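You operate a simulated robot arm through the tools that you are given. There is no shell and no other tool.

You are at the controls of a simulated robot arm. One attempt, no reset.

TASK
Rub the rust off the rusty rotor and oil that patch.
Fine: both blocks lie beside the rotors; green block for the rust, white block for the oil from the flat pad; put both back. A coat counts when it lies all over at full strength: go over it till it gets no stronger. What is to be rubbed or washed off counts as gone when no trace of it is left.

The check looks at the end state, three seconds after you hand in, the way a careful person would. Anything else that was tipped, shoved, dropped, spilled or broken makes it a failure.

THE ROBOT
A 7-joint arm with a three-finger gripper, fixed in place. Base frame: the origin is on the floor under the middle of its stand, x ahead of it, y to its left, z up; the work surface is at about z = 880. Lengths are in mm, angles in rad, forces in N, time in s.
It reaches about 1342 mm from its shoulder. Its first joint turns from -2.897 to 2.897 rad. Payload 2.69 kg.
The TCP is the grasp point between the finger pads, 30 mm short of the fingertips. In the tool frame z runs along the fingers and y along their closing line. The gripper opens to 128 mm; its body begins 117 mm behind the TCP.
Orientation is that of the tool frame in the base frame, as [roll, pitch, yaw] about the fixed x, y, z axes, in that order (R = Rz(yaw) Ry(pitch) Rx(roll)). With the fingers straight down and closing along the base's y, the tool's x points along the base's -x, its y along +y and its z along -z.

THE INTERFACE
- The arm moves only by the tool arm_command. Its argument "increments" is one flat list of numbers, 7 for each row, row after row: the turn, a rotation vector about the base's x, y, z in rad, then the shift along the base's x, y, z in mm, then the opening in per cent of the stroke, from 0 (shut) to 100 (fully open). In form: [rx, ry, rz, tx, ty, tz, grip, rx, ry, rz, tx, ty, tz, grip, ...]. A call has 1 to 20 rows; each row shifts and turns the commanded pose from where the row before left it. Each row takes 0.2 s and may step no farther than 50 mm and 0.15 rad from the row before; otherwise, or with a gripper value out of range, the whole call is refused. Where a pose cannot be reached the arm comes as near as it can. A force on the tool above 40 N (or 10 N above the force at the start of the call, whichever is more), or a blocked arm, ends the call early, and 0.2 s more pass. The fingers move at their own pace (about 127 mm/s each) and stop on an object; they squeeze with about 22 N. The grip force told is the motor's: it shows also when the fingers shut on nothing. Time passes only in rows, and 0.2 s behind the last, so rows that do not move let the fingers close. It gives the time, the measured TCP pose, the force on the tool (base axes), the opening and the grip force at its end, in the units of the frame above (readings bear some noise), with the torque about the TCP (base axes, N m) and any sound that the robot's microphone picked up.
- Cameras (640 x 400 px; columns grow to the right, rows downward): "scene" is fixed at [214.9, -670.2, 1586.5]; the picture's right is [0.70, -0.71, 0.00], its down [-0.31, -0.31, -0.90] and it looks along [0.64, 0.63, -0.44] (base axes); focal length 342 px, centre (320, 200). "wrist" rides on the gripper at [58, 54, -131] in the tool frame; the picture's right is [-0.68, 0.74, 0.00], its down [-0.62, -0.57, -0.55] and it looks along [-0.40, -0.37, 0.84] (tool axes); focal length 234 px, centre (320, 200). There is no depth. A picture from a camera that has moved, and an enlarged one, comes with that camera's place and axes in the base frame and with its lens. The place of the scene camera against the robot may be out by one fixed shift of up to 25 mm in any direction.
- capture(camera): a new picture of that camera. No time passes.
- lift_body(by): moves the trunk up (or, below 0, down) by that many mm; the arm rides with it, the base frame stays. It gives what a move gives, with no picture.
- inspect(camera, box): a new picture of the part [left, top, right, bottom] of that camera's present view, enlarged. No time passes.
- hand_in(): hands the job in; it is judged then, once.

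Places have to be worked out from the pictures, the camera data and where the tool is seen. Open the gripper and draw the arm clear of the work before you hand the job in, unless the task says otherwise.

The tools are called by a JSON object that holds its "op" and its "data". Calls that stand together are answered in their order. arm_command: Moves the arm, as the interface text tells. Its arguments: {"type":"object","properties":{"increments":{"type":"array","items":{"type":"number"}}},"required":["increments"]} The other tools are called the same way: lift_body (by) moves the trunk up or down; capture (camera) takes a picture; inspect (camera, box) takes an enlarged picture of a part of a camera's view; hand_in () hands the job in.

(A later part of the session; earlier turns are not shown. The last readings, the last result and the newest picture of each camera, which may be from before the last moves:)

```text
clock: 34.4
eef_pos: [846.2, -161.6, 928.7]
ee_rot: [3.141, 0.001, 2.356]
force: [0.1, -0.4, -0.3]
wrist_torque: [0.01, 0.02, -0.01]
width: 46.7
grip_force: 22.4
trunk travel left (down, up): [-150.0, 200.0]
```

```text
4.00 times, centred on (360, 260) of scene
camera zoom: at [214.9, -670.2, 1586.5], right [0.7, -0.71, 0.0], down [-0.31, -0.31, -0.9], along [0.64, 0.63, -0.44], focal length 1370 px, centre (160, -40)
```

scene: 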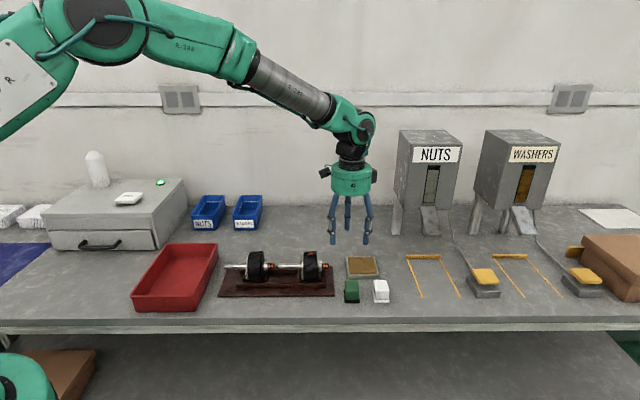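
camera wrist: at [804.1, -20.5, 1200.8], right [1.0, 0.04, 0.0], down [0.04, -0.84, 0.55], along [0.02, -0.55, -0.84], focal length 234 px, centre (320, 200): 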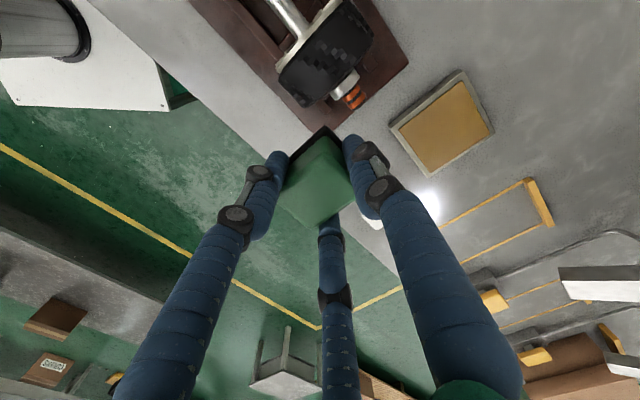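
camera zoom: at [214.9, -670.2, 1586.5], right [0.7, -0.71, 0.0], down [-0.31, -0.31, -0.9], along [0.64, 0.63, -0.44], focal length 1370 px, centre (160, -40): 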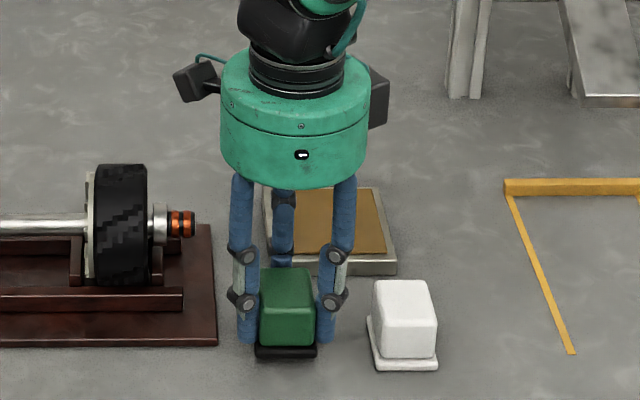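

About 8 mm above the table at the right spot. I lower in small steps until the sole touches.

{"op": "arm_command", "data": {"increments": [0, 0, 0, 0, 0, -4, 10, 0, 0, 0, 0, 0, -2, 10, 0, 0, 0, 0, 0, -1, 10, 0, 0, 0, 0, 0, 0, 10]}}

```text
clock: 35.4
eef_pos: [845.9, -162.2, 922.9]
ee_rot: [3.141, 0.0, 2.356]
force: [-0.2, 0.2, -0.5]
wrist_torque: [0.0, -0.02, 0.0]
width: 46.8
grip_force: 22.6
trunk travel left (down, up): [-150.0, 200.0]
```

No contact yet at z≈922.5; two more 0.7 mm steps.

{"op": "arm_command", "data": {"increments": [0, 0, 0, 0, 0, -0.7, 10, 0, 0, 0, 0, 0, -0.7, 10, 0, 0, 0, 0, 0, 0, 10]}}

```text
clock: 36.2
eef_pos: [845.6, -161.0, 921.4]
ee_rot: [-3.141, 0.0, 2.356]
force: [0.6, 0.4, -1.4]
wrist_torque: [0.01, -0.02, 0.0]
width: 46.7
grip_force: 21.8
trunk travel left (down, up): [-150.0, 200.0]
```

Still no force; continue down slightly.

{"op": "arm_command", "data": {"increments": [0, 0, 0, 0, 0, -0.7, 10, 0, 0, 0, 0, 0, -0.7, 10, 0, 0, 0, 0, 0, 0, 10]}}

{"op": "inspect", "data": {"camera": "scene", "box": [335, 260, 405, 310]}}

```text
clock: 37.0
eef_pos: [845.2, -161.3, 918.6]
ee_rot: [3.141, 0.002, 2.355]
force: [-0.3, 0.0, -1.2]
wrist_torque: [-0.01, 0.0, -0.02]
width: 46.6
grip_force: 22.0
trunk travel left (down, up): [-150.0, 200.0]
```

```text
8.00 times, centred on (370, 285) of scene
camera zoom: at [214.9, -670.2, 1586.5], right [0.7, -0.71, 0.0], down [-0.31, -0.31, -0.9], along [0.64, 0.63, -0.44], focal length 2740 px, centre (-80, -480)
```

zoom: 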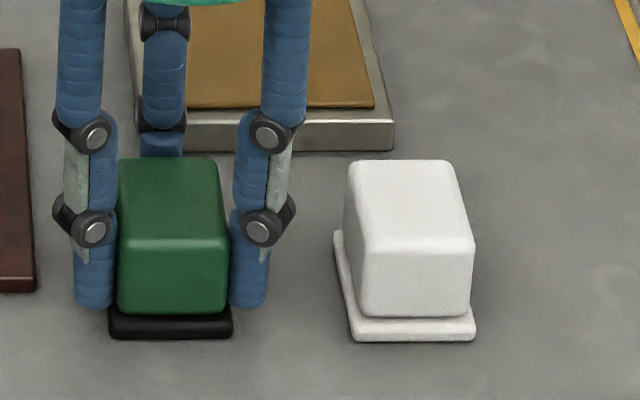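

The green base is still about 1 mm above the white block's base line, so it slid slightly up in the grip. Lower another millimetre.

{"op": "arm_command", "data": {"increments": [0, 0, 0, 0, 0, -0.7, 10, 0, 0, 0, 0, 0, -0.5, 10, 0, 0, 0, 0, 0, 0, 10]}}

```text
clock: 37.8
eef_pos: [845.8, -162.5, 918.8]
ee_rot: [3.141, 0.002, 2.357]
force: [-0.6, 2.4, 7.5]
wrist_torque: [-0.03, 0.18, -0.04]
width: 46.9
grip_force: 21.7
trunk travel left (down, up): [-150.0, 200.0]
```

Contact with the table (7.5 N). I open the fingers in place and rise a little, then check the block's position.

{"op": "arm_command", "data": {"increments": [0, 0, 0, 0, 0, 0.3, 25, 0, 0, 0, 0, 0, 0, 45, 0, 0, 0, 0, 0, 0, 57, 0, 0, 0, 0, 0, 0, 57, 0, 0, 0, 0, 0, 30, 57, 0, 0, 0, 0, 0, 45, 57, 0, 0, 0, 0, 0, 45, 57, 0, 0, 0, 0, 0, 0, 57]}}

{"op": "inspect", "data": {"camera": "scene", "box": [290, 240, 400, 310]}}

{"op": "capture", "data": {"camera": "wrist"}}

```text
clock: 39.6
eef_pos: [844.0, -161.7, 1038.8]
ee_rot: [-3.141, 0.001, 2.356]
force: [-1.0, -0.1, -0.1]
wrist_torque: [0.01, -0.03, -0.02]
width: 72.8
grip_force: 0.0
trunk travel left (down, up): [-150.0, 200.0]
```

```text
5.71 times, centred on (345, 275) of scene
camera zoom: at [214.9, -670.2, 1586.5], right [0.7, -0.71, 0.0], down [-0.31, -0.31, -0.9], along [0.64, 0.63, -0.44], focal length 1957 px, centre (177, -229)
```

zoom: 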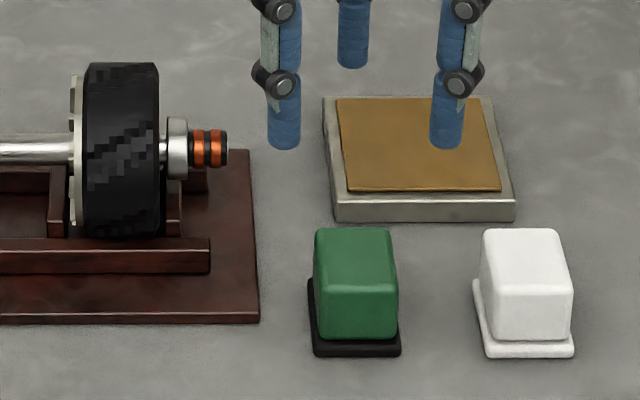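

```text
taken
camera wrist: at [841.3, -82.4, 1170.3], right [1.0, 0.04, 0.0], down [0.03, -0.84, 0.55], along [0.02, -0.55, -0.84], focal length 234 px, centre (320, 200)
```

wrist: 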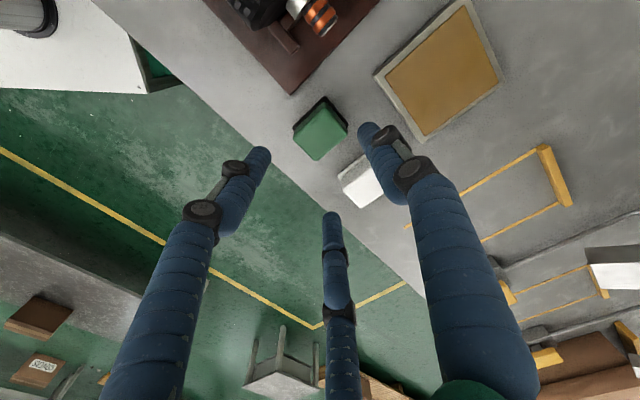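

The green block stands within ~3 mm of its original place. Now I move over the white block (about 86 mm to its right) and measure it.

{"op": "arm_command", "data": {"increments": [0, 0, 0, 30, -30, 0, 57, 0, 0, 0, 30, -30, 0, 57, 0, 0, 0, 0, 0, -40, 57, 0, 0, 0, 0, 0, 0, 57]}}

{"op": "inspect", "data": {"camera": "wrist", "box": [240, 70, 440, 230]}}

{"op": "inspect", "data": {"camera": "scene", "box": [300, 220, 440, 310]}}

```text
clock: 40.6
eef_pos: [905.5, -222.3, 996.8]
ee_rot: [-3.14, 0.0, 2.355]
force: [0.1, -0.8, 0.1]
wrist_torque: [-0.03, 0.04, -0.03]
width: 73.0
grip_force: 0.1
trunk travel left (down, up): [-150.0, 200.0]
```

```text
2.50 times, centred on (340, 150) of wrist
camera zoom: at [902.3, -143.2, 1130.3], right [1.0, 0.04, 0.0], down [0.04, -0.84, 0.55], along [0.02, -0.55, -0.84], focal length 585 px, centre (270, 325)
```

zoom: 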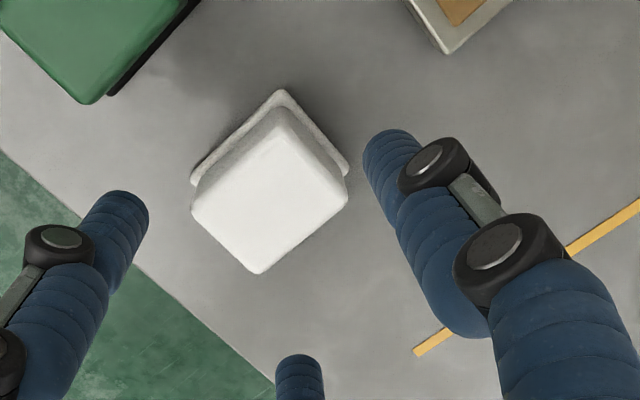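

```text
4.44 times, centred on (370, 265) of scene
camera zoom: at [214.9, -670.2, 1586.5], right [0.7, -0.71, 0.0], down [-0.31, -0.31, -0.9], along [0.64, 0.63, -0.44], focal length 1522 px, centre (98, -89)
```

zoom: 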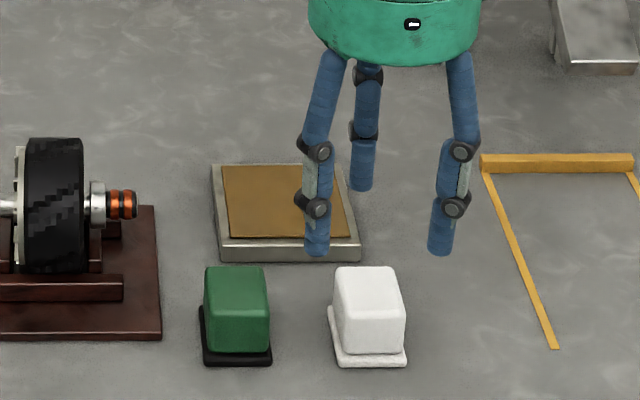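

White block centre measures (905.3,-224.2), aligned with the tool. I adjust by −2 mm in y, descend and grip it.

{"op": "arm_command", "data": {"increments": [0, 0, 0, 0, -1.8, -25, 57, 0, 0, 0, 0, 0, -25, 57, 0, 0, 0, 0, 0, -27, 57, 0, 0, 0, 0, 0, 0, 57, 0, 0, 0, 0, 0, 0, 40, 0, 0, 0, 0, 0, 0, 20, 0, 0, 0, 0, 0, 0, 10, 0, 0, 0, 0, 0, 0, 10, 0, 0, 0, 0, 0, 0, 10]}}

{"op": "inspect", "data": {"camera": "scene", "box": [300, 220, 440, 310]}}

{"op": "inspect", "data": {"camera": "wrist", "box": [240, 80, 440, 240]}}

```text
clock: 42.6
eef_pos: [905.8, -223.7, 922.7]
ee_rot: [3.141, 0.0, 2.356]
force: [0.0, 0.1, -0.3]
wrist_torque: [0.01, -0.03, 0.02]
width: 46.9
grip_force: 21.6
trunk travel left (down, up): [-150.0, 200.0]
```

```text
4.44 times, centred on (370, 265) of scene
camera zoom: at [214.9, -670.2, 1586.5], right [0.7, -0.71, 0.0], down [-0.31, -0.31, -0.9], along [0.64, 0.63, -0.44], focal length 1522 px, centre (98, -89)
```

zoom: 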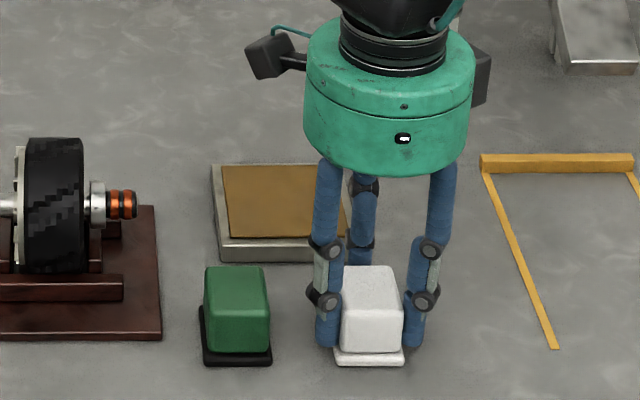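

```text
2.50 times, centred on (340, 160) of wrist
camera zoom: at [902.7, -144.6, 1054.0], right [1.0, 0.04, 0.0], down [0.04, -0.84, 0.55], along [0.02, -0.55, -0.84], focal length 585 px, centre (270, 300)
```

zoom: 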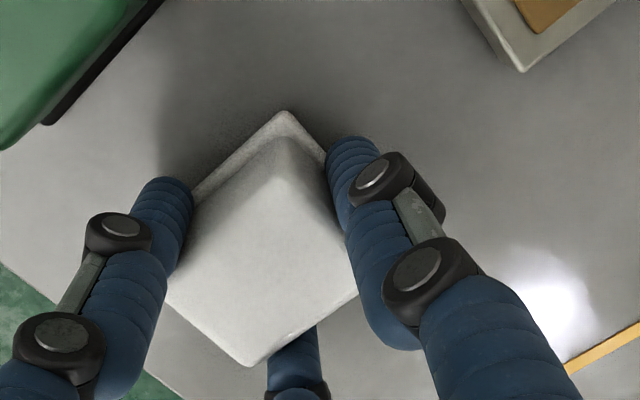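

White block gripped (46.9 mm). I lift it and move it over the oil pad, estimated at (968,-105).

{"op": "arm_command", "data": {"increments": [0, 0, 0, 0, 0, 10, 10, 0, 0, 0, 0, 0, 30, 10, 0, 0, 0, 0, 0, 40, 10, 0, 0, 0, 20, 39, 0, 10, 0, 0, 0, 20, 39, 0, 10, 0, 0, 0, 21, 40, 0, 10, 0, 0, 0, 0, 0, 0, 10]}}

{"op": "capture", "data": {"camera": "wrist"}}

{"op": "inspect", "data": {"camera": "scene", "box": [300, 190, 440, 310]}}

```text
clock: 44.2
eef_pos: [967.0, -105.8, 1000.7]
ee_rot: [-3.141, -0.001, 2.355]
force: [-0.5, 0.4, -1.5]
wrist_torque: [-0.09, 0.02, 0.0]
width: 46.7
grip_force: 21.7
trunk travel left (down, up): [-150.0, 200.0]
```

```text
taken
camera wrist: at [963.5, -26.3, 1132.4], right [1.0, 0.04, 0.0], down [0.04, -0.84, 0.55], along [0.02, -0.55, -0.84], focal length 234 px, centre (320, 200)
```

wrist: 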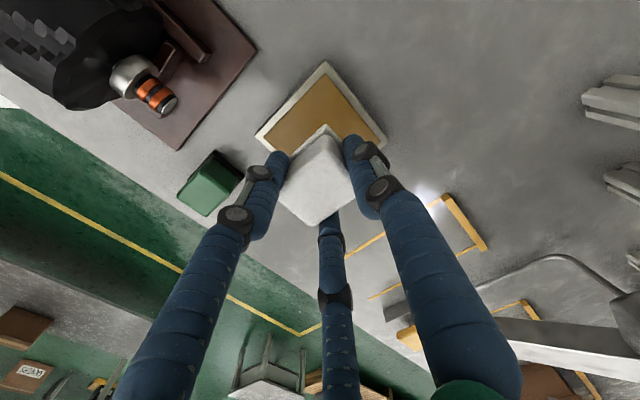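

```text
3.33 times, centred on (370, 250) of scene
camera zoom: at [214.9, -670.2, 1586.5], right [0.7, -0.71, 0.0], down [-0.31, -0.31, -0.9], along [0.64, 0.63, -0.44], focal length 1142 px, centre (153, 33)
```

zoom: 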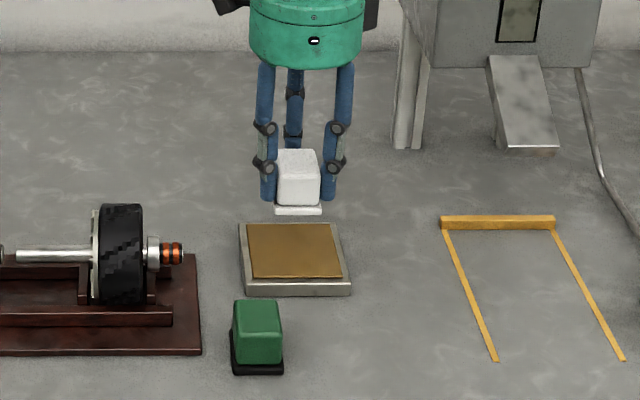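

The block is centred over the pad. I descend towards it and then feel for contact in small steps.

{"op": "arm_command", "data": {"increments": [0, 0, 0, 0, 1, -25, 10, 0, 0, 0, 0, 1, -20, 10, 0, 0, 0, 0, 0, -10, 10, 0, 0, 0, 0, 0, 0, 10]}}

{"op": "inspect", "data": {"camera": "scene", "box": [340, 210, 410, 280]}}

```text
clock: 45.2
eef_pos: [966.3, -104.6, 945.6]
ee_rot: [-3.141, 0.0, 2.357]
force: [0.0, 1.0, 0.3]
wrist_torque: [0.0, 0.0, 0.02]
width: 47.1
grip_force: 22.6
trunk travel left (down, up): [-150.0, 200.0]
```

```text
5.71 times, centred on (375, 245) of scene
camera zoom: at [214.9, -670.2, 1586.5], right [0.7, -0.71, 0.0], down [-0.31, -0.31, -0.9], along [0.64, 0.63, -0.44], focal length 1957 px, centre (6, -57)
```

zoom: 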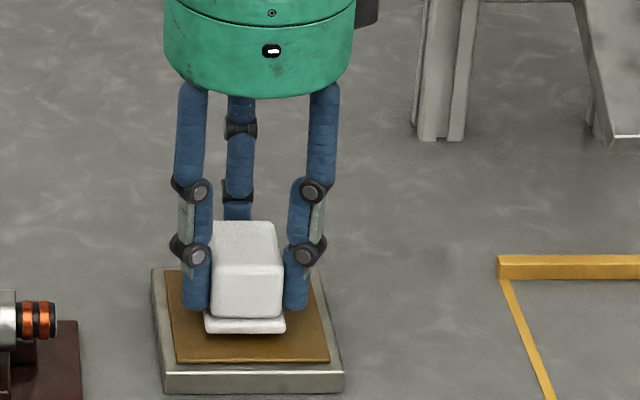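

The sole is a few millimetres above the felt. I step down gently.

{"op": "arm_command", "data": {"increments": [0, 0, 0, 0, 0, -2, 10, 0, 0, 0, 0, 0, -2, 10, 0, 0, 0, 0, 0, -1, 10, 0, 0, 0, 0, 0, 0, 10]}}

```text
clock: 46.2
eef_pos: [966.6, -103.9, 940.3]
ee_rot: [3.14, 0.0, 2.357]
force: [-0.1, 0.6, -0.8]
wrist_torque: [-0.04, 0.05, 0.04]
width: 47.0
grip_force: 22.4
trunk travel left (down, up): [-150.0, 200.0]
```

No contact yet at z≈940; continue in 1 mm steps.

{"op": "arm_command", "data": {"increments": [0, 0, 0, 0, 0, -1, 10, 0, 0, 0, 0, 0, -1, 10, 0, 0, 0, 0, 0, -1, 10, 0, 0, 0, 0, 0, 0, 10]}}

```text
clock: 47.2
eef_pos: [966.8, -104.0, 940.4]
ee_rot: [3.141, 0.002, 2.357]
force: [-0.4, 0.5, 14.1]
wrist_torque: [-0.03, 0.16, -0.01]
width: 47.0
grip_force: 22.0
trunk travel left (down, up): [-150.0, 200.0]
```

Contact on the pad (14 N). I ease off slightly and make small circular/linear strokes to load the sole with oil.

{"op": "arm_command", "data": {"increments": [0, 0, 0, 0, 0, 0.5, 10, 0, 0, 0, 2, -2, 0, 10, 0, 0, 0, 2, -2, 0, 10, 0, 0, 0, -2, 2, 0, 10, 0, 0, 0, -2, 2, 0, 10, 0, 0, 0, -2, 2, 0, 10, 0, 0, 0, -2, 2, 0, 10, 0, 0, 0, 2, -2, 0, 10, 0, 0, 0, 2, -2, 0, 10, 0, 0, 0, 2, 2, 0, 10, 0, 0, 0, 2, 2, 0, 10, 0, 0, 0, -2, -2, 0, 10, 0, 0, 0, -2, -2, 0, 10, 0, 0, 0, -2, -2, 0, 10, 0, 0, 0, -2, -2, 0, 10, 0, 0, 0, 2, 2, 0, 10, 0, 0, 0, 2, 2, 0, 10, 0, 0, 0, 0, 0, 0, 10]}}

{"op": "inspect", "data": {"camera": "scene", "box": [340, 210, 410, 280]}}

```text
clock: 51.0
eef_pos: [966.8, -103.9, 938.4]
ee_rot: [3.141, 0.0, 2.356]
force: [-2.4, -3.2, 9.1]
wrist_torque: [-0.22, 0.14, -0.05]
width: 46.8
grip_force: 22.0
trunk travel left (down, up): [-150.0, 200.0]
```

```text
5.71 times, centred on (375, 245) of scene
camera zoom: at [214.9, -670.2, 1586.5], right [0.7, -0.71, 0.0], down [-0.31, -0.31, -0.9], along [0.64, 0.63, -0.44], focal length 1957 px, centre (6, -57)
```

zoom: 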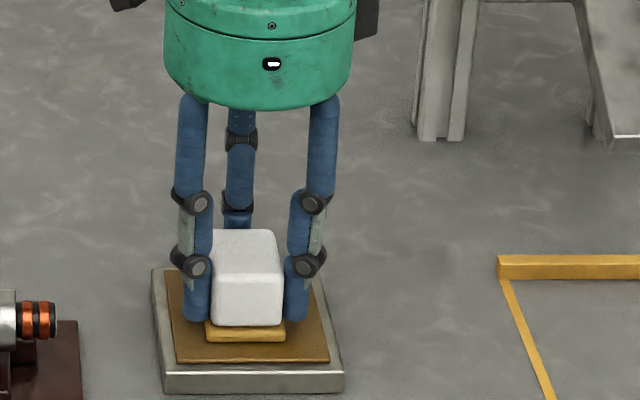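

The sole is now oil-coloured. I lift straight up and carry it over the cleaned patch at a safe height.

{"op": "arm_command", "data": {"increments": [0, 0, 0, 0, 0, 10, 10, 0, 0, 0, 0, 0, 40, 10, 0, 0, 0, 0, 0, 40, 10, 0, 0, 0, 0, 0, 40, 10, 0, 0, 0, -40, 19, 0, 10, 0, 0, 0, -40, 19, 0, 10, 0, 0, 0, -40, 19, 0, 10, 0, 0, 0, -39, 19, 0, 10, 0, 0, 0, 0, 0, -20, 10, 0, 0, 0, 0, 0, -10, 10, 0, 0, 0, 0, 0, 0, 10]}}

{"op": "inspect", "data": {"camera": "scene", "box": [280, 200, 400, 290]}}

```text
clock: 53.4
eef_pos: [807.6, -28.7, 1038.7]
ee_rot: [3.141, 0.0, 2.357]
force: [-0.9, -0.2, 0.0]
wrist_torque: [0.0, -0.03, 0.0]
width: 47.0
grip_force: 22.2
trunk travel left (down, up): [-150.0, 200.0]
```

```text
4.44 times, centred on (340, 245) of scene
camera zoom: at [214.9, -670.2, 1586.5], right [0.7, -0.71, 0.0], down [-0.31, -0.31, -0.9], along [0.64, 0.63, -0.44], focal length 1522 px, centre (231, 0)
```

zoom: 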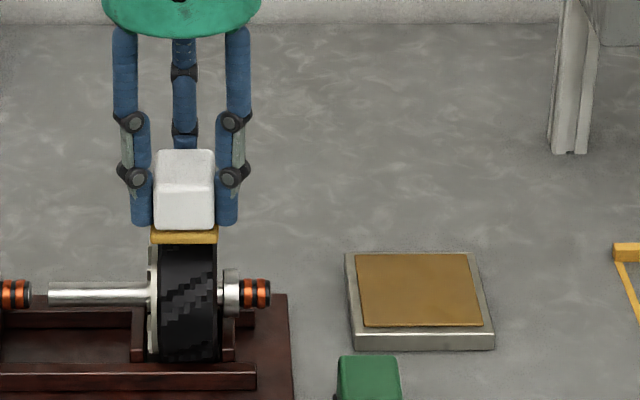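

Centred over the patch. I descend in steps to find contact.

{"op": "arm_command", "data": {"increments": [0, 0, 0, 0, 0, -5, 10, 0, 0, 0, 0, 0, -3, 10, 0, 0, 0, 0, 0, -1.5, 10, 0, 0, 0, 0, 0, 0, 10]}}

```text
clock: 54.4
eef_pos: [807.3, -27.5, 1028.9]
ee_rot: [-3.14, -0.001, 2.356]
force: [-0.1, 0.5, -0.1]
wrist_torque: [0.01, -0.01, 0.0]
width: 46.7
grip_force: 22.0
trunk travel left (down, up): [-150.0, 200.0]
```

No contact at 1029; continue in 1 mm steps.

{"op": "arm_command", "data": {"increments": [0, 0, 0, 0, 0, -1, 10, 0, 0, 0, 0, 0, -1, 10, 0, 0, 0, 0, 0, -1, 10, 0, 0, 0, 0, 0, 0, 10]}}

```text
clock: 55.4
eef_pos: [808.2, -29.0, 1027.2]
ee_rot: [3.14, -0.001, 2.356]
force: [0.6, 0.4, -0.3]
wrist_torque: [0.03, 0.01, 0.0]
width: 46.8
grip_force: 21.7
trunk travel left (down, up): [-150.0, 200.0]
```

{"op": "arm_command", "data": {"increments": [0, 0, 0, 0, 0, -1, 10, 0, 0, 0, 0, 0, -0.7, 10, 0, 0, 0, 0, 0, 0, 10]}}

```text
clock: 56.2
eef_pos: [808.4, -30.0, 1026.1]
ee_rot: [3.141, 0.002, 2.356]
force: [-0.5, 0.9, 7.3]
wrist_torque: [0.05, 0.02, 0.01]
width: 46.9
grip_force: 22.1
trunk travel left (down, up): [-150.0, 200.0]
```

Contact at 7 N. Now I spread the oil with axial strokes over the patch.

{"op": "arm_command", "data": {"increments": [0, 0, 0, 2, -2, -0.4, 10, 0, 0, 0, 2, -2, 0, 10, 0, 0, 0, -2, 2, 0, 10, 0, 0, 0, -2, 2, 0, 10, 0, 0, 0, -2, 2, 0, 10, 0, 0, 0, -2, 2, 0, 10, 0, 0, 0, 2, -2, 0, 10, 0, 0, 0, 2, -2, 0, 10, 0, 0, 0, 2, -2, 0, 10, 0, 0, 0, 2, -2, 0, 10, 0, 0, 0, -2, 2, 0, 10, 0, 0, 0, -2, 2, 0, 10, 0, 0, 0, -2, 2, 0, 10, 0, 0, 0, -2, 2, 0, 10, 0, 0, 0, 2, -2, 0, 10, 0, 0, 0, 2, -2, 0, 10]}}

{"op": "arm_command", "data": {"increments": [0, 0, 0, 0, 0, 15, 10, 0, 0, 0, 0, 0, 30, 10, 0, 0, 0, -1, -35, 0, 10, 0, 0, 0, -1, -35, 0, 10, 0, 0, 0, 0, 0, 0, 10]}}

{"op": "inspect", "data": {"camera": "wrist", "box": [270, 10, 390, 120]}}

{"op": "inspect", "data": {"camera": "scene", "box": [290, 230, 340, 290]}}

```text
clock: 59.6
eef_pos: [807.1, -27.5, 1023.1]
ee_rot: [-3.141, 0.001, 2.356]
force: [-1.5, 2.0, 5.4]
wrist_torque: [0.03, 0.02, 0.03]
width: 46.7
grip_force: 22.3
trunk travel left (down, up): [-150.0, 200.0]
```

```text
clock: 60.8
eef_pos: [805.7, -99.6, 1068.6]
ee_rot: [3.139, 0.0, 2.356]
force: [-0.6, -0.8, -0.6]
wrist_torque: [0.08, -0.01, 0.01]
width: 46.9
grip_force: 21.8
trunk travel left (down, up): [-150.0, 200.0]
```

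```text
3.64 times, centred on (330, 65) of wrist
camera zoom: at [802.5, -19.9, 1201.1], right [1.0, 0.04, 0.0], down [0.04, -0.84, 0.55], along [0.02, -0.55, -0.84], focal length 852 px, centre (284, 691)
```

zoom: 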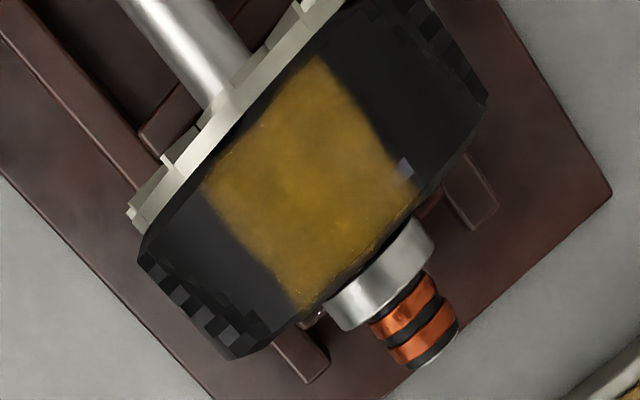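

```text
6.67 times, centred on (315, 260) of scene
camera zoom: at [214.9, -670.2, 1586.5], right [0.7, -0.71, 0.0], down [-0.31, -0.31, -0.9], along [0.64, 0.63, -0.44], focal length 2283 px, centre (353, -200)
```

zoom: 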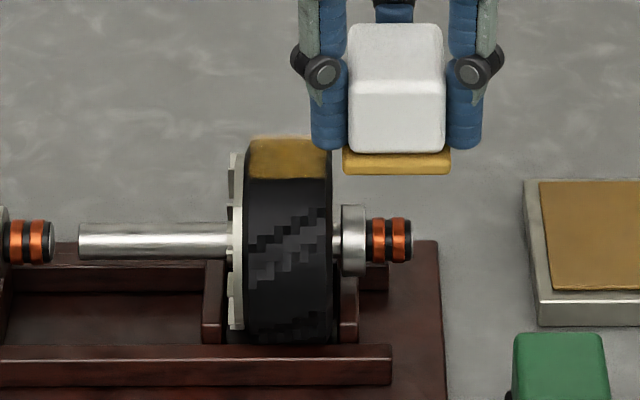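

The oil lies over the whole former rust area. I take a magnified reference to judge its strength before another pass.

{"op": "inspect", "data": {"camera": "wrist", "box": [290, 15, 360, 100]}}

{"op": "inspect", "data": {"camera": "scene", "box": [300, 245, 330, 270]}}

```text
4.71 times, centred on (325, 58) of wrist
camera zoom: at [802.5, -19.9, 1201.1], right [1.0, 0.04, 0.0], down [0.04, -0.84, 0.55], along [0.02, -0.55, -0.84], focal length 1102 px, centre (296, 871)
```

zoom: 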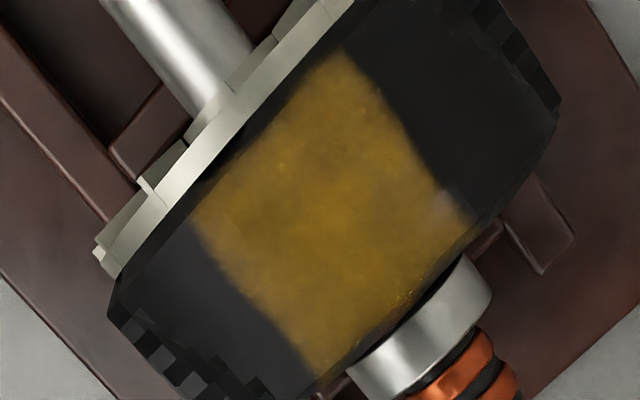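

```text
16.00 times, centred on (315, 258) of scene
camera zoom: at [214.9, -670.2, 1586.5], right [0.7, -0.71, 0.0], down [-0.31, -0.31, -0.9], along [0.64, 0.63, -0.44], focal length 5479 px, centre (400, -720)
```

zoom: 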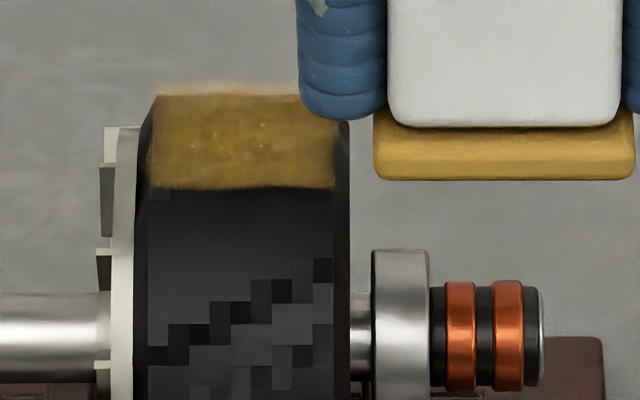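

I go over it again, with slightly more pressure, and compare.

{"op": "arm_command", "data": {"increments": [0, 0, 0, 1, 35, 0, 10, 0, 0, 0, 1, 35, 0, 10, 0, 0, 0, 0, 0, -30, 10, 0, 0, 0, 0, 0, -13, 10, 0, 0, 0, 0, 0, -2.5, 10, 0, 0, 0, 2, -2, 0, 10, 0, 0, 0, 2, -2, 0, 10, 0, 0, 0, -2, 2, 0, 10, 0, 0, 0, -2, 2, 0, 10, 0, 0, 0, -2, 2, 0, 10, 0, 0, 0, -2, 2, 0, 10, 0, 0, 0, 2, -2, 0, 10, 0, 0, 0, 2, -2, 0, 10, 0, 0, 0, 2, -2, 0, 10, 0, 0, 0, 2, -2, 0, 10, 0, 0, 0, -2, 2, 0, 10, 0, 0, 0, -2, 2, 0, 10, 0, 0, 0, -2, 2, 0, 10, 0, 0, 0, -2, 2, 0, 10, 0, 0, 0, 4, -4, 0, 10]}}

{"op": "arm_command", "data": {"increments": [0, 0, 0, 0, 0, 15, 10, 0, 0, 0, 0, 0, 30, 10, 0, 0, 0, -1, -35, 0, 10, 0, 0, 0, -1, -35, 0, 10, 0, 0, 0, 0, 0, 0, 10]}}

{"op": "inspect", "data": {"camera": "wrist", "box": [290, 15, 360, 100]}}

{"op": "inspect", "data": {"camera": "scene", "box": [300, 245, 330, 270]}}

```text
clock: 65.0
eef_pos: [807.7, -27.8, 1023.6]
ee_rot: [-3.142, 0.0, 2.356]
force: [-0.9, -0.2, 9.6]
wrist_torque: [0.0, 0.05, -0.01]
width: 46.4
grip_force: 21.6
trunk travel left (down, up): [-150.0, 200.0]
```

```text
clock: 66.2
eef_pos: [805.1, -98.9, 1068.4]
ee_rot: [-3.141, 0.001, 2.356]
force: [0.4, -1.4, 0.0]
wrist_torque: [0.07, 0.01, 0.03]
width: 46.9
grip_force: 21.7
trunk travel left (down, up): [-150.0, 200.0]
```

```text
4.71 times, centred on (325, 58) of wrist
camera zoom: at [802.6, -19.6, 1200.9], right [1.0, 0.04, 0.0], down [0.03, -0.84, 0.55], along [0.02, -0.55, -0.84], focal length 1102 px, centre (296, 871)
```

zoom: 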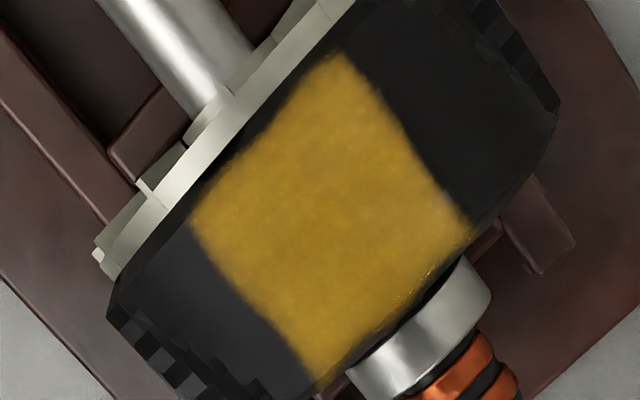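

```text
16.00 times, centred on (315, 258) of scene
camera zoom: at [214.9, -670.2, 1586.5], right [0.7, -0.71, 0.0], down [-0.31, -0.31, -0.9], along [0.64, 0.63, -0.44], focal length 5479 px, centre (400, -720)
```

zoom: 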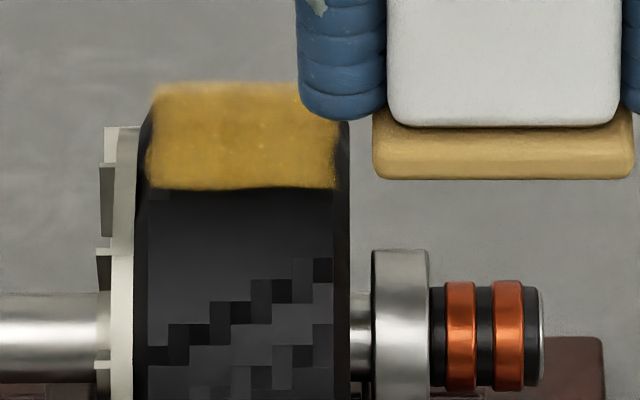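

The coat got noticeably stronger and the sole paler, so I reload oil at the pad: travel over and descend to just above the felt.

{"op": "arm_command", "data": {"increments": [0, 0, 0, 40, -1, 0, 10, 0, 0, 0, 40, -1, 0, 10, 0, 0, 0, 40, -1, 0, 10, 0, 0, 0, 41, -2, 0, 10, 0, 0, 0, 0, 0, -45, 10, 0, 0, 0, 0, 0, -45, 10, 0, 0, 0, 0, 0, -30, 10, 0, 0, 0, 0, 0, -8, 10, 0, 0, 0, 0, 0, -1.5, 10, 0, 0, 0, 0, 0, 0, 10]}}

{"op": "inspect", "data": {"camera": "scene", "box": [340, 210, 410, 280]}}

```text
clock: 68.4
eef_pos: [967.5, -103.2, 939.1]
ee_rot: [-3.141, 0.0, 2.356]
force: [-0.7, -0.5, -0.9]
wrist_torque: [-0.02, 0.02, -0.02]
width: 46.6
grip_force: 22.3
trunk travel left (down, up): [-150.0, 200.0]
```

```text
5.71 times, centred on (375, 245) of scene
camera zoom: at [214.9, -670.2, 1586.5], right [0.7, -0.71, 0.0], down [-0.31, -0.31, -0.9], along [0.64, 0.63, -0.44], focal length 1957 px, centre (6, -57)
```

zoom: 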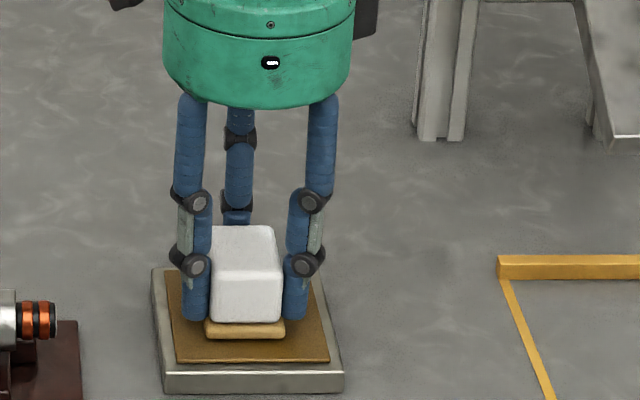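

The sole hovers about 1–2 mm above the felt. I step down to contact.

{"op": "arm_command", "data": {"increments": [0, 0, 0, 0, 0, -1, 10, 0, 0, 0, 0, 0, -0.8, 10, 0, 0, 0, 0, 0, 0, 10]}}

```text
clock: 69.2
eef_pos: [967.1, -103.5, 938.0]
ee_rot: [-3.142, 0.0, 2.356]
force: [-1.1, 0.1, 1.4]
wrist_torque: [-0.03, 0.09, 0.03]
width: 46.6
grip_force: 22.6
trunk travel left (down, up): [-150.0, 200.0]
```

Just touching (1.4 N). I press 0.6 mm more and stroke on the pad to load the sole.

{"op": "arm_command", "data": {"increments": [0, 0, 0, 0, 0, -0.6, 10, 0, 0, 0, 2, -2, 0, 10, 0, 0, 0, 2, -2, 0, 10, 0, 0, 0, -2, 2, 0, 10, 0, 0, 0, -2, 2, 0, 10, 0, 0, 0, -2, 2, 0, 10, 0, 0, 0, -2, 2, 0, 10, 0, 0, 0, 2, -2, 0, 10, 0, 0, 0, 2, -2, 0, 10, 0, 0, 0, 2, 2, 0, 10, 0, 0, 0, 2, 2, 0, 10, 0, 0, 0, -2, -2, 0, 10, 0, 0, 0, -2, -2, 0, 10, 0, 0, 0, -2, -2, 0, 10, 0, 0, 0, -2, -2, 0, 10, 0, 0, 0, 2, 2, 0, 10, 0, 0, 0, 2, 2, 0, 10, 0, 0, 0, 0, 0, 0, 10]}}

{"op": "inspect", "data": {"camera": "scene", "box": [340, 210, 410, 280]}}

```text
clock: 73.0
eef_pos: [966.7, -103.7, 937.4]
ee_rot: [-3.141, -0.001, 2.358]
force: [-3.3, -2.9, 10.9]
wrist_torque: [-0.36, 0.34, 0.01]
width: 47.0
grip_force: 21.4
trunk travel left (down, up): [-150.0, 200.0]
```

```text
5.71 times, centred on (375, 245) of scene
camera zoom: at [214.9, -670.2, 1586.5], right [0.7, -0.71, 0.0], down [-0.31, -0.31, -0.9], along [0.64, 0.63, -0.44], focal length 1957 px, centre (6, -57)
```

zoom: 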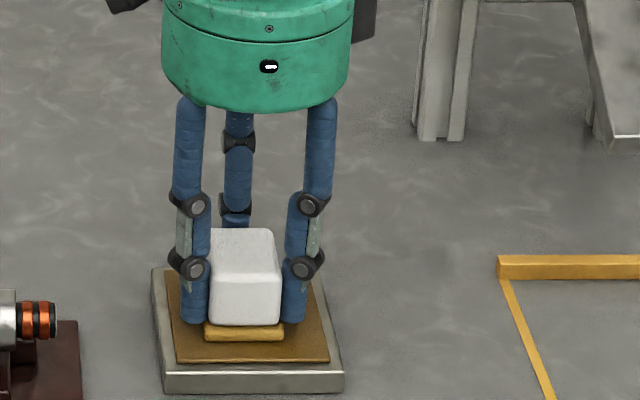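

Reloaded. I carry it back over the rotor and come down to contact again.

{"op": "arm_command", "data": {"increments": [0, 0, 0, 0, 0, 10, 10, 0, 0, 0, 0, 0, 40, 10, 0, 0, 0, 0, 0, 40, 10, 0, 0, 0, 0, 0, 40, 10, 0, 0, 0, -40, 19, 0, 10, 0, 0, 0, -40, 19, 0, 10, 0, 0, 0, -40, 19, 0, 10, 0, 0, 0, -39.5, 18.5, 0, 10, 0, 0, 0, 0, 0, -25, 10, 0, 0, 0, 0, 0, -13, 10, 0, 0, 0, 0, 0, -3, 10, 0, 0, 0, 0, 0, -1, 10, 0, 0, 0, 0, 0, 0, 10]}}

```text
clock: 75.8
eef_pos: [807.2, -27.1, 1024.4]
ee_rot: [3.14, 0.001, 2.356]
force: [-0.9, -0.1, -0.6]
wrist_torque: [0.0, 0.01, 0.02]
width: 46.7
grip_force: 22.0
trunk travel left (down, up): [-150.0, 200.0]
```

No contact yet at 1024.4; step down 1.2 mm more.

{"op": "arm_command", "data": {"increments": [0, 0, 0, 0, 0, -0.6, 10, 0, 0, 0, 0, 0, -0.6, 10, 0, 0, 0, 0, 0, 0, 10]}}

```text
clock: 76.6
eef_pos: [808.4, -27.9, 1023.3]
ee_rot: [-3.142, -0.001, 2.356]
force: [0.7, -0.4, -1.4]
wrist_torque: [0.0, 0.0, 0.01]
width: 47.0
grip_force: 22.4
trunk travel left (down, up): [-150.0, 200.0]
```

Still free; a bit further.

{"op": "arm_command", "data": {"increments": [0, 0, 0, 0, 0, -0.6, 10, 0, 0, 0, 0, 0, -0.6, 10, 0, 0, 0, 0, 0, 0, 10]}}

```text
clock: 77.4
eef_pos: [807.5, -27.5, 1023.4]
ee_rot: [3.14, 0.004, 2.357]
force: [-1.6, 0.6, 7.9]
wrist_torque: [-0.01, 0.04, -0.01]
width: 47.0
grip_force: 21.8
trunk travel left (down, up): [-150.0, 200.0]
```

Contact at 8 N. I do a longer set of axial strokes.

{"op": "arm_command", "data": {"increments": [0, 0, 0, 2, -2, -0.4, 10, 0, 0, 0, 2, -2, 0, 10, 0, 0, 0, -2, 2, 0, 10, 0, 0, 0, -2, 2, 0, 10, 0, 0, 0, -2, 2, 0, 10, 0, 0, 0, -2, 2, 0, 10, 0, 0, 0, 2, -2, 0, 10, 0, 0, 0, 2, -2, 0, 10, 0, 0, 0, 2, -2, 0, 10, 0, 0, 0, 2, -2, 0, 10, 0, 0, 0, -2, 2, 0, 10, 0, 0, 0, -2, 2, 0, 10, 0, 0, 0, -2, 2, 0, 10, 0, 0, 0, -2, 2, 0, 10, 0, 0, 0, 2, -2, 0, 10, 0, 0, 0, 2, -2, 0, 10, 0, 0, 0, 2, -2, 0, 10, 0, 0, 0, -2, 2, 0, 10]}}

{"op": "arm_command", "data": {"increments": [0, 0, 0, 0, 0, 15, 10, 0, 0, 0, 0, 0, 30, 10, 0, 0, 0, -1, -35, 0, 10, 0, 0, 0, -1, -35, 0, 10, 0, 0, 0, 0, 0, 0, 10]}}

{"op": "inspect", "data": {"camera": "wrist", "box": [290, 15, 360, 100]}}

{"op": "inspect", "data": {"camera": "scene", "box": [300, 245, 330, 270]}}

```text
clock: 81.2
eef_pos: [807.1, -28.0, 1023.3]
ee_rot: [3.14, 0.002, 2.357]
force: [3.0, -5.8, 18.0]
wrist_torque: [-0.2, -0.08, 0.01]
width: 47.1
grip_force: 21.7
trunk travel left (down, up): [-150.0, 200.0]
```

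```text
clock: 82.4
eef_pos: [805.5, -98.1, 1067.3]
ee_rot: [3.14, -0.001, 2.357]
force: [-0.3, -2.1, -1.0]
wrist_torque: [0.07, 0.01, -0.02]
width: 46.9
grip_force: 21.7
trunk travel left (down, up): [-150.0, 200.0]
```

```text
4.71 times, centred on (325, 58) of wrist
camera zoom: at [802.2, -19.1, 1199.0], right [1.0, 0.04, 0.0], down [0.04, -0.84, 0.55], along [0.02, -0.55, -0.84], focal length 1102 px, centre (296, 871)
```

zoom: 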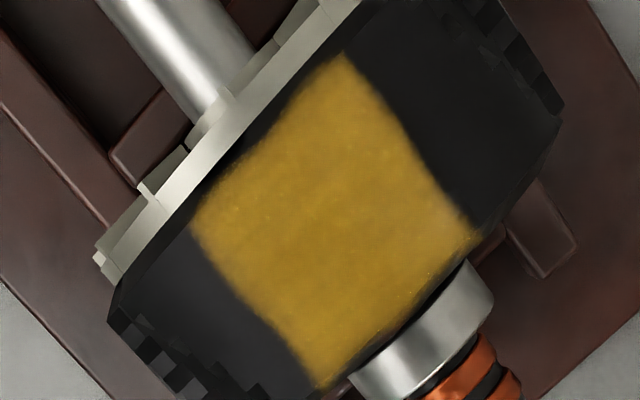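

```text
16.00 times, centred on (315, 258) of scene
camera zoom: at [214.9, -670.2, 1586.5], right [0.7, -0.71, 0.0], down [-0.31, -0.31, -0.9], along [0.64, 0.63, -0.44], focal length 5479 px, centre (400, -720)
```

zoom: 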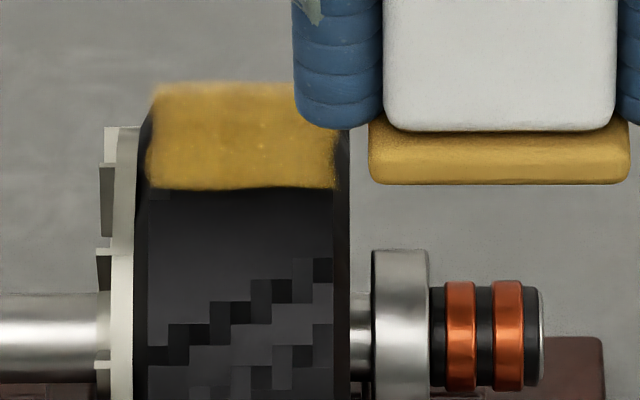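

The coat looks about the same as after the previous pass, i.e. near saturation. I do one more set to confirm it gets no stronger.

{"op": "arm_command", "data": {"increments": [0, 0, 0, 1, 35, 0, 10, 0, 0, 0, 1, 35, 0, 10, 0, 0, 0, 0, 0, -30, 10, 0, 0, 0, 0, 0, -13, 10, 0, 0, 0, 0, 0, -2, 10, 0, 0, 0, 2, -2, 0, 10, 0, 0, 0, 2, -2, 0, 10, 0, 0, 0, -2, 2, 0, 10, 0, 0, 0, -2, 2, 0, 10, 0, 0, 0, -2, 2, 0, 10, 0, 0, 0, -2, 2, 0, 10, 0, 0, 0, 2, -2, 0, 10, 0, 0, 0, 2, -2, 0, 10, 0, 0, 0, 2, -2, 0, 10, 0, 0, 0, 2, -2, 0, 10, 0, 0, 0, -2, 2, 0, 10, 0, 0, 0, -2, 2, 0, 10, 0, 0, 0, -2, 2, 0, 10, 0, 0, 0, -2, 2, 0, 10, 0, 0, 0, 4, -4, 0, 10]}}

{"op": "arm_command", "data": {"increments": [0, 0, 0, 0, 0, 15, 10, 0, 0, 0, 0, 0, 30, 10, 0, 0, 0, -1, -35, 0, 10, 0, 0, 0, -1, -35, 0, 10, 0, 0, 0, 0, 0, 0, 10]}}

{"op": "inspect", "data": {"camera": "wrist", "box": [290, 15, 360, 100]}}

{"op": "inspect", "data": {"camera": "scene", "box": [300, 245, 330, 270]}}

```text
clock: 86.6
eef_pos: [806.1, -26.5, 1023.1]
ee_rot: [-3.14, 0.001, 2.356]
force: [-2.6, 2.8, 20.0]
wrist_torque: [0.08, 0.08, 0.0]
width: 47.3
grip_force: 22.0
trunk travel left (down, up): [-150.0, 200.0]
```

```text
clock: 87.8
eef_pos: [805.3, -100.1, 1066.8]
ee_rot: [3.141, 0.002, 2.357]
force: [0.7, -1.2, -0.2]
wrist_torque: [0.06, 0.01, 0.0]
width: 46.7
grip_force: 22.1
trunk travel left (down, up): [-150.0, 200.0]
```

```text
4.71 times, centred on (325, 58) of wrist
camera zoom: at [802.8, -20.1, 1198.3], right [1.0, 0.04, 0.0], down [0.04, -0.84, 0.55], along [0.02, -0.55, -0.84], focal length 1102 px, centre (296, 871)
```

zoom: 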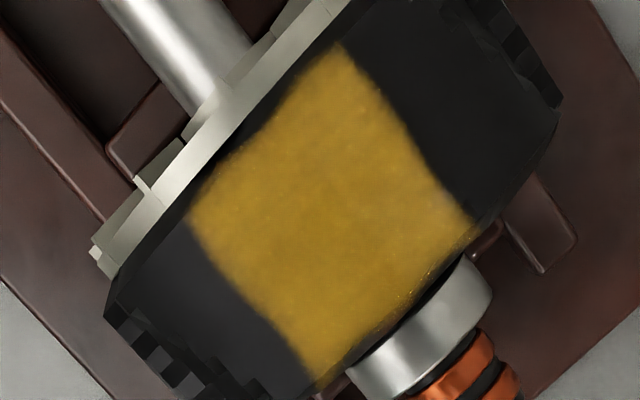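

```text
16.00 times, centred on (315, 258) of scene
camera zoom: at [214.9, -670.2, 1586.5], right [0.7, -0.71, 0.0], down [-0.31, -0.31, -0.9], along [0.64, 0.63, -0.44], focal length 5479 px, centre (400, -720)
```

zoom: 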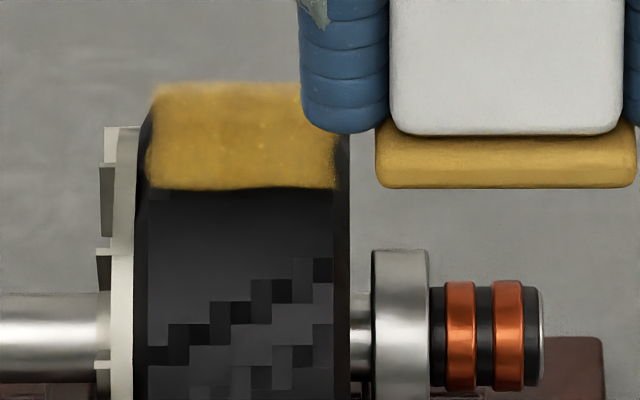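

Neither the coat nor the sole's colour changed any more, so the coat is at full strength. I return the white block to its original place: above (905.8,-224), then down.

{"op": "arm_command", "data": {"increments": [0, 0, 0, 25, -32, 0, 10, 0, 0, 0, 25, -32, 0, 10, 0, 0, 0, 25, -31, 0, 10, 0, 0, 0, 25.5, -31.5, 0, 10, 0, 0, 0, 0, 0, -40, 10, 0, 0, 0, 0, 0, -40, 10, 0, 0, 0, 0, 0, -40, 10, 0, 0, 0, 0, 0, -18, 10, 0, 0, 0, 0, 0, 0, 10]}}

{"op": "inspect", "data": {"camera": "scene", "box": [300, 220, 440, 310]}}

{"op": "inspect", "data": {"camera": "scene", "box": [290, 240, 400, 310]}}

```text
clock: 89.8
eef_pos: [907.2, -224.0, 928.0]
ee_rot: [3.142, 0.0, 2.357]
force: [0.5, -0.1, -1.2]
wrist_torque: [0.0, 0.0, -0.02]
width: 46.8
grip_force: 22.4
trunk travel left (down, up): [-150.0, 200.0]
```

```text
4.44 times, centred on (370, 265) of scene
camera zoom: at [214.9, -670.2, 1586.5], right [0.7, -0.71, 0.0], down [-0.31, -0.31, -0.9], along [0.64, 0.63, -0.44], focal length 1522 px, centre (98, -89)
```

zoom: 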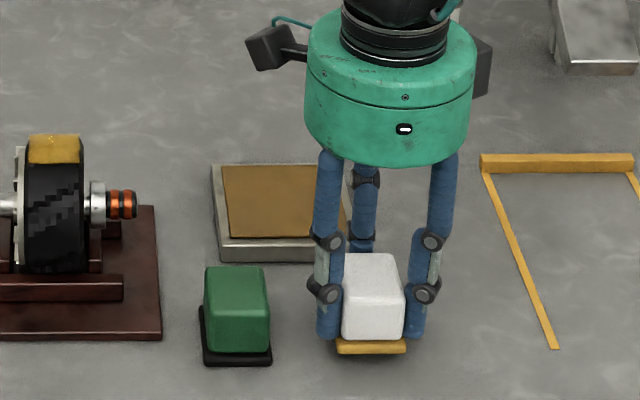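

```text
5.71 times, centred on (345, 275) of scene
camera zoom: at [214.9, -670.2, 1586.5], right [0.7, -0.71, 0.0], down [-0.31, -0.31, -0.9], along [0.64, 0.63, -0.44], focal length 1957 px, centre (177, -229)
```

zoom: 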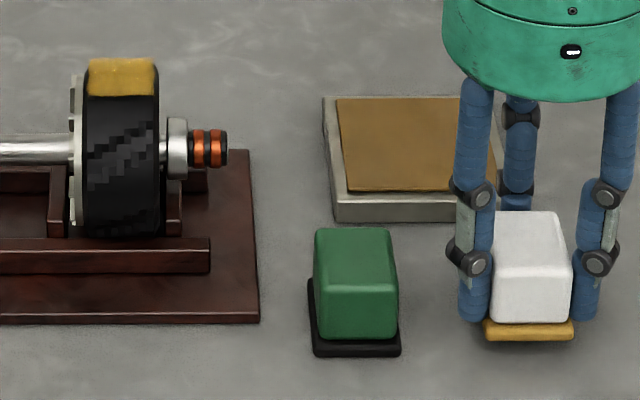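

The white block hovers right above its original footprint. I lower it in steps until it touches.

{"op": "arm_command", "data": {"increments": [0, 0, 0, 0, 0, -4, 10, 0, 0, 0, 0, 0, -3, 10, 0, 0, 0, 0, 0, -1, 10, 0, 0, 0, 0, 0, 0, 10]}}

{"op": "inspect", "data": {"camera": "scene", "box": [335, 260, 405, 310]}}

```text
clock: 90.8
eef_pos: [905.7, -223.9, 920.3]
ee_rot: [3.14, 0.0, 2.356]
force: [0.0, 0.0, -0.7]
wrist_torque: [-0.01, 0.02, 0.01]
width: 47.1
grip_force: 22.3
trunk travel left (down, up): [-150.0, 200.0]
```

```text
8.00 times, centred on (370, 285) of scene
camera zoom: at [214.9, -670.2, 1586.5], right [0.7, -0.71, 0.0], down [-0.31, -0.31, -0.9], along [0.64, 0.63, -0.44], focal length 2740 px, centre (-80, -480)
```

zoom: 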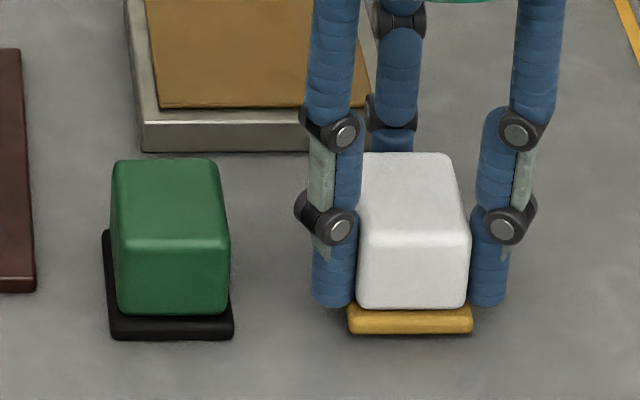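

About 3 mm left. Continue down.

{"op": "arm_command", "data": {"increments": [0, 0, 0, 0, 0, -1, 10, 0, 0, 0, 0, 0, -0.8, 10, 0, 0, 0, 0, 0, -0.6, 10, 0, 0, 0, 0, 0, 0, 10]}}

```text
clock: 91.8
eef_pos: [906.3, -223.9, 919.3]
ee_rot: [-3.14, 0.0, 2.356]
force: [-0.3, -0.3, 0.1]
wrist_torque: [0.01, 0.04, 0.01]
width: 46.9
grip_force: 21.7
trunk travel left (down, up): [-150.0, 200.0]
```

No touch yet; next small steps.

{"op": "arm_command", "data": {"increments": [0, 0, 0, 0, 0, -0.7, 10, 0, 0, 0, 0, 0, -0.6, 10, 0, 0, 0, 0, 0, 0, 10]}}

```text
clock: 92.6
eef_pos: [906.5, -224.3, 917.5]
ee_rot: [-3.141, -0.001, 2.354]
force: [0.9, 0.2, 2.4]
wrist_torque: [-0.03, 0.04, -0.06]
width: 46.8
grip_force: 22.0
trunk travel left (down, up): [-150.0, 200.0]
```

Light contact (2.4 N). I lower 0.4 mm more so it sits fully, then open and rise straight up.

{"op": "arm_command", "data": {"increments": [0, 0, 0, 0, 0, -0.4, 10, 0, 0, 0, 0, 0, 0, 10, 0, 0, 0, 0, 0, 0, 25, 0, 0, 0, 0, 0, 0, 45, 0, 0, 0, 0, 0, 0, 57, 0, 0, 0, 0, 0, 0, 57, 0, 0, 0, 0, 0, 25, 57, 0, 0, 0, 0, 0, 45, 57, 0, 0, 0, 0, 0, 45, 57, 0, 0, 0, 0, 0, 45, 57, 0, 0, 0, 0, 0, 0, 57]}}

{"op": "inspect", "data": {"camera": "scene", "box": [290, 240, 400, 310]}}

{"op": "capture", "data": {"camera": "scene"}}

```text
clock: 95.0
eef_pos: [905.1, -224.3, 1077.0]
ee_rot: [3.142, 0.0, 2.357]
force: [-1.3, -0.2, 0.7]
wrist_torque: [-0.01, -0.01, -0.01]
width: 73.0
grip_force: 0.1
trunk travel left (down, up): [-150.0, 200.0]
```

```text
5.71 times, centred on (345, 275) of scene
camera zoom: at [214.9, -670.2, 1586.5], right [0.7, -0.71, 0.0], down [-0.31, -0.31, -0.9], along [0.64, 0.63, -0.44], focal length 1957 px, centre (177, -229)
```

zoom: 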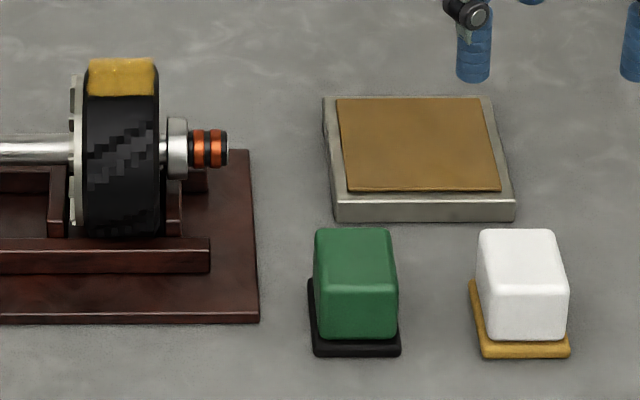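

```text
taken
```

scene: 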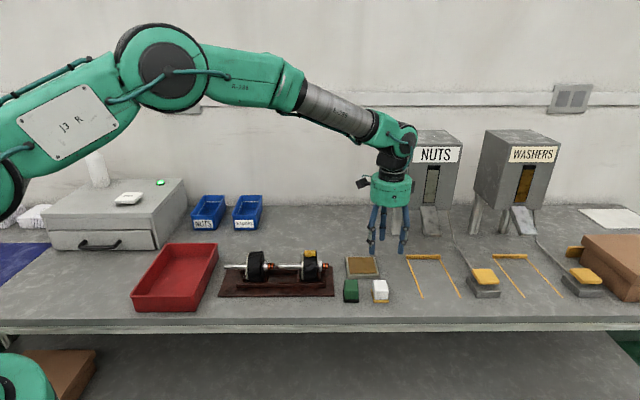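

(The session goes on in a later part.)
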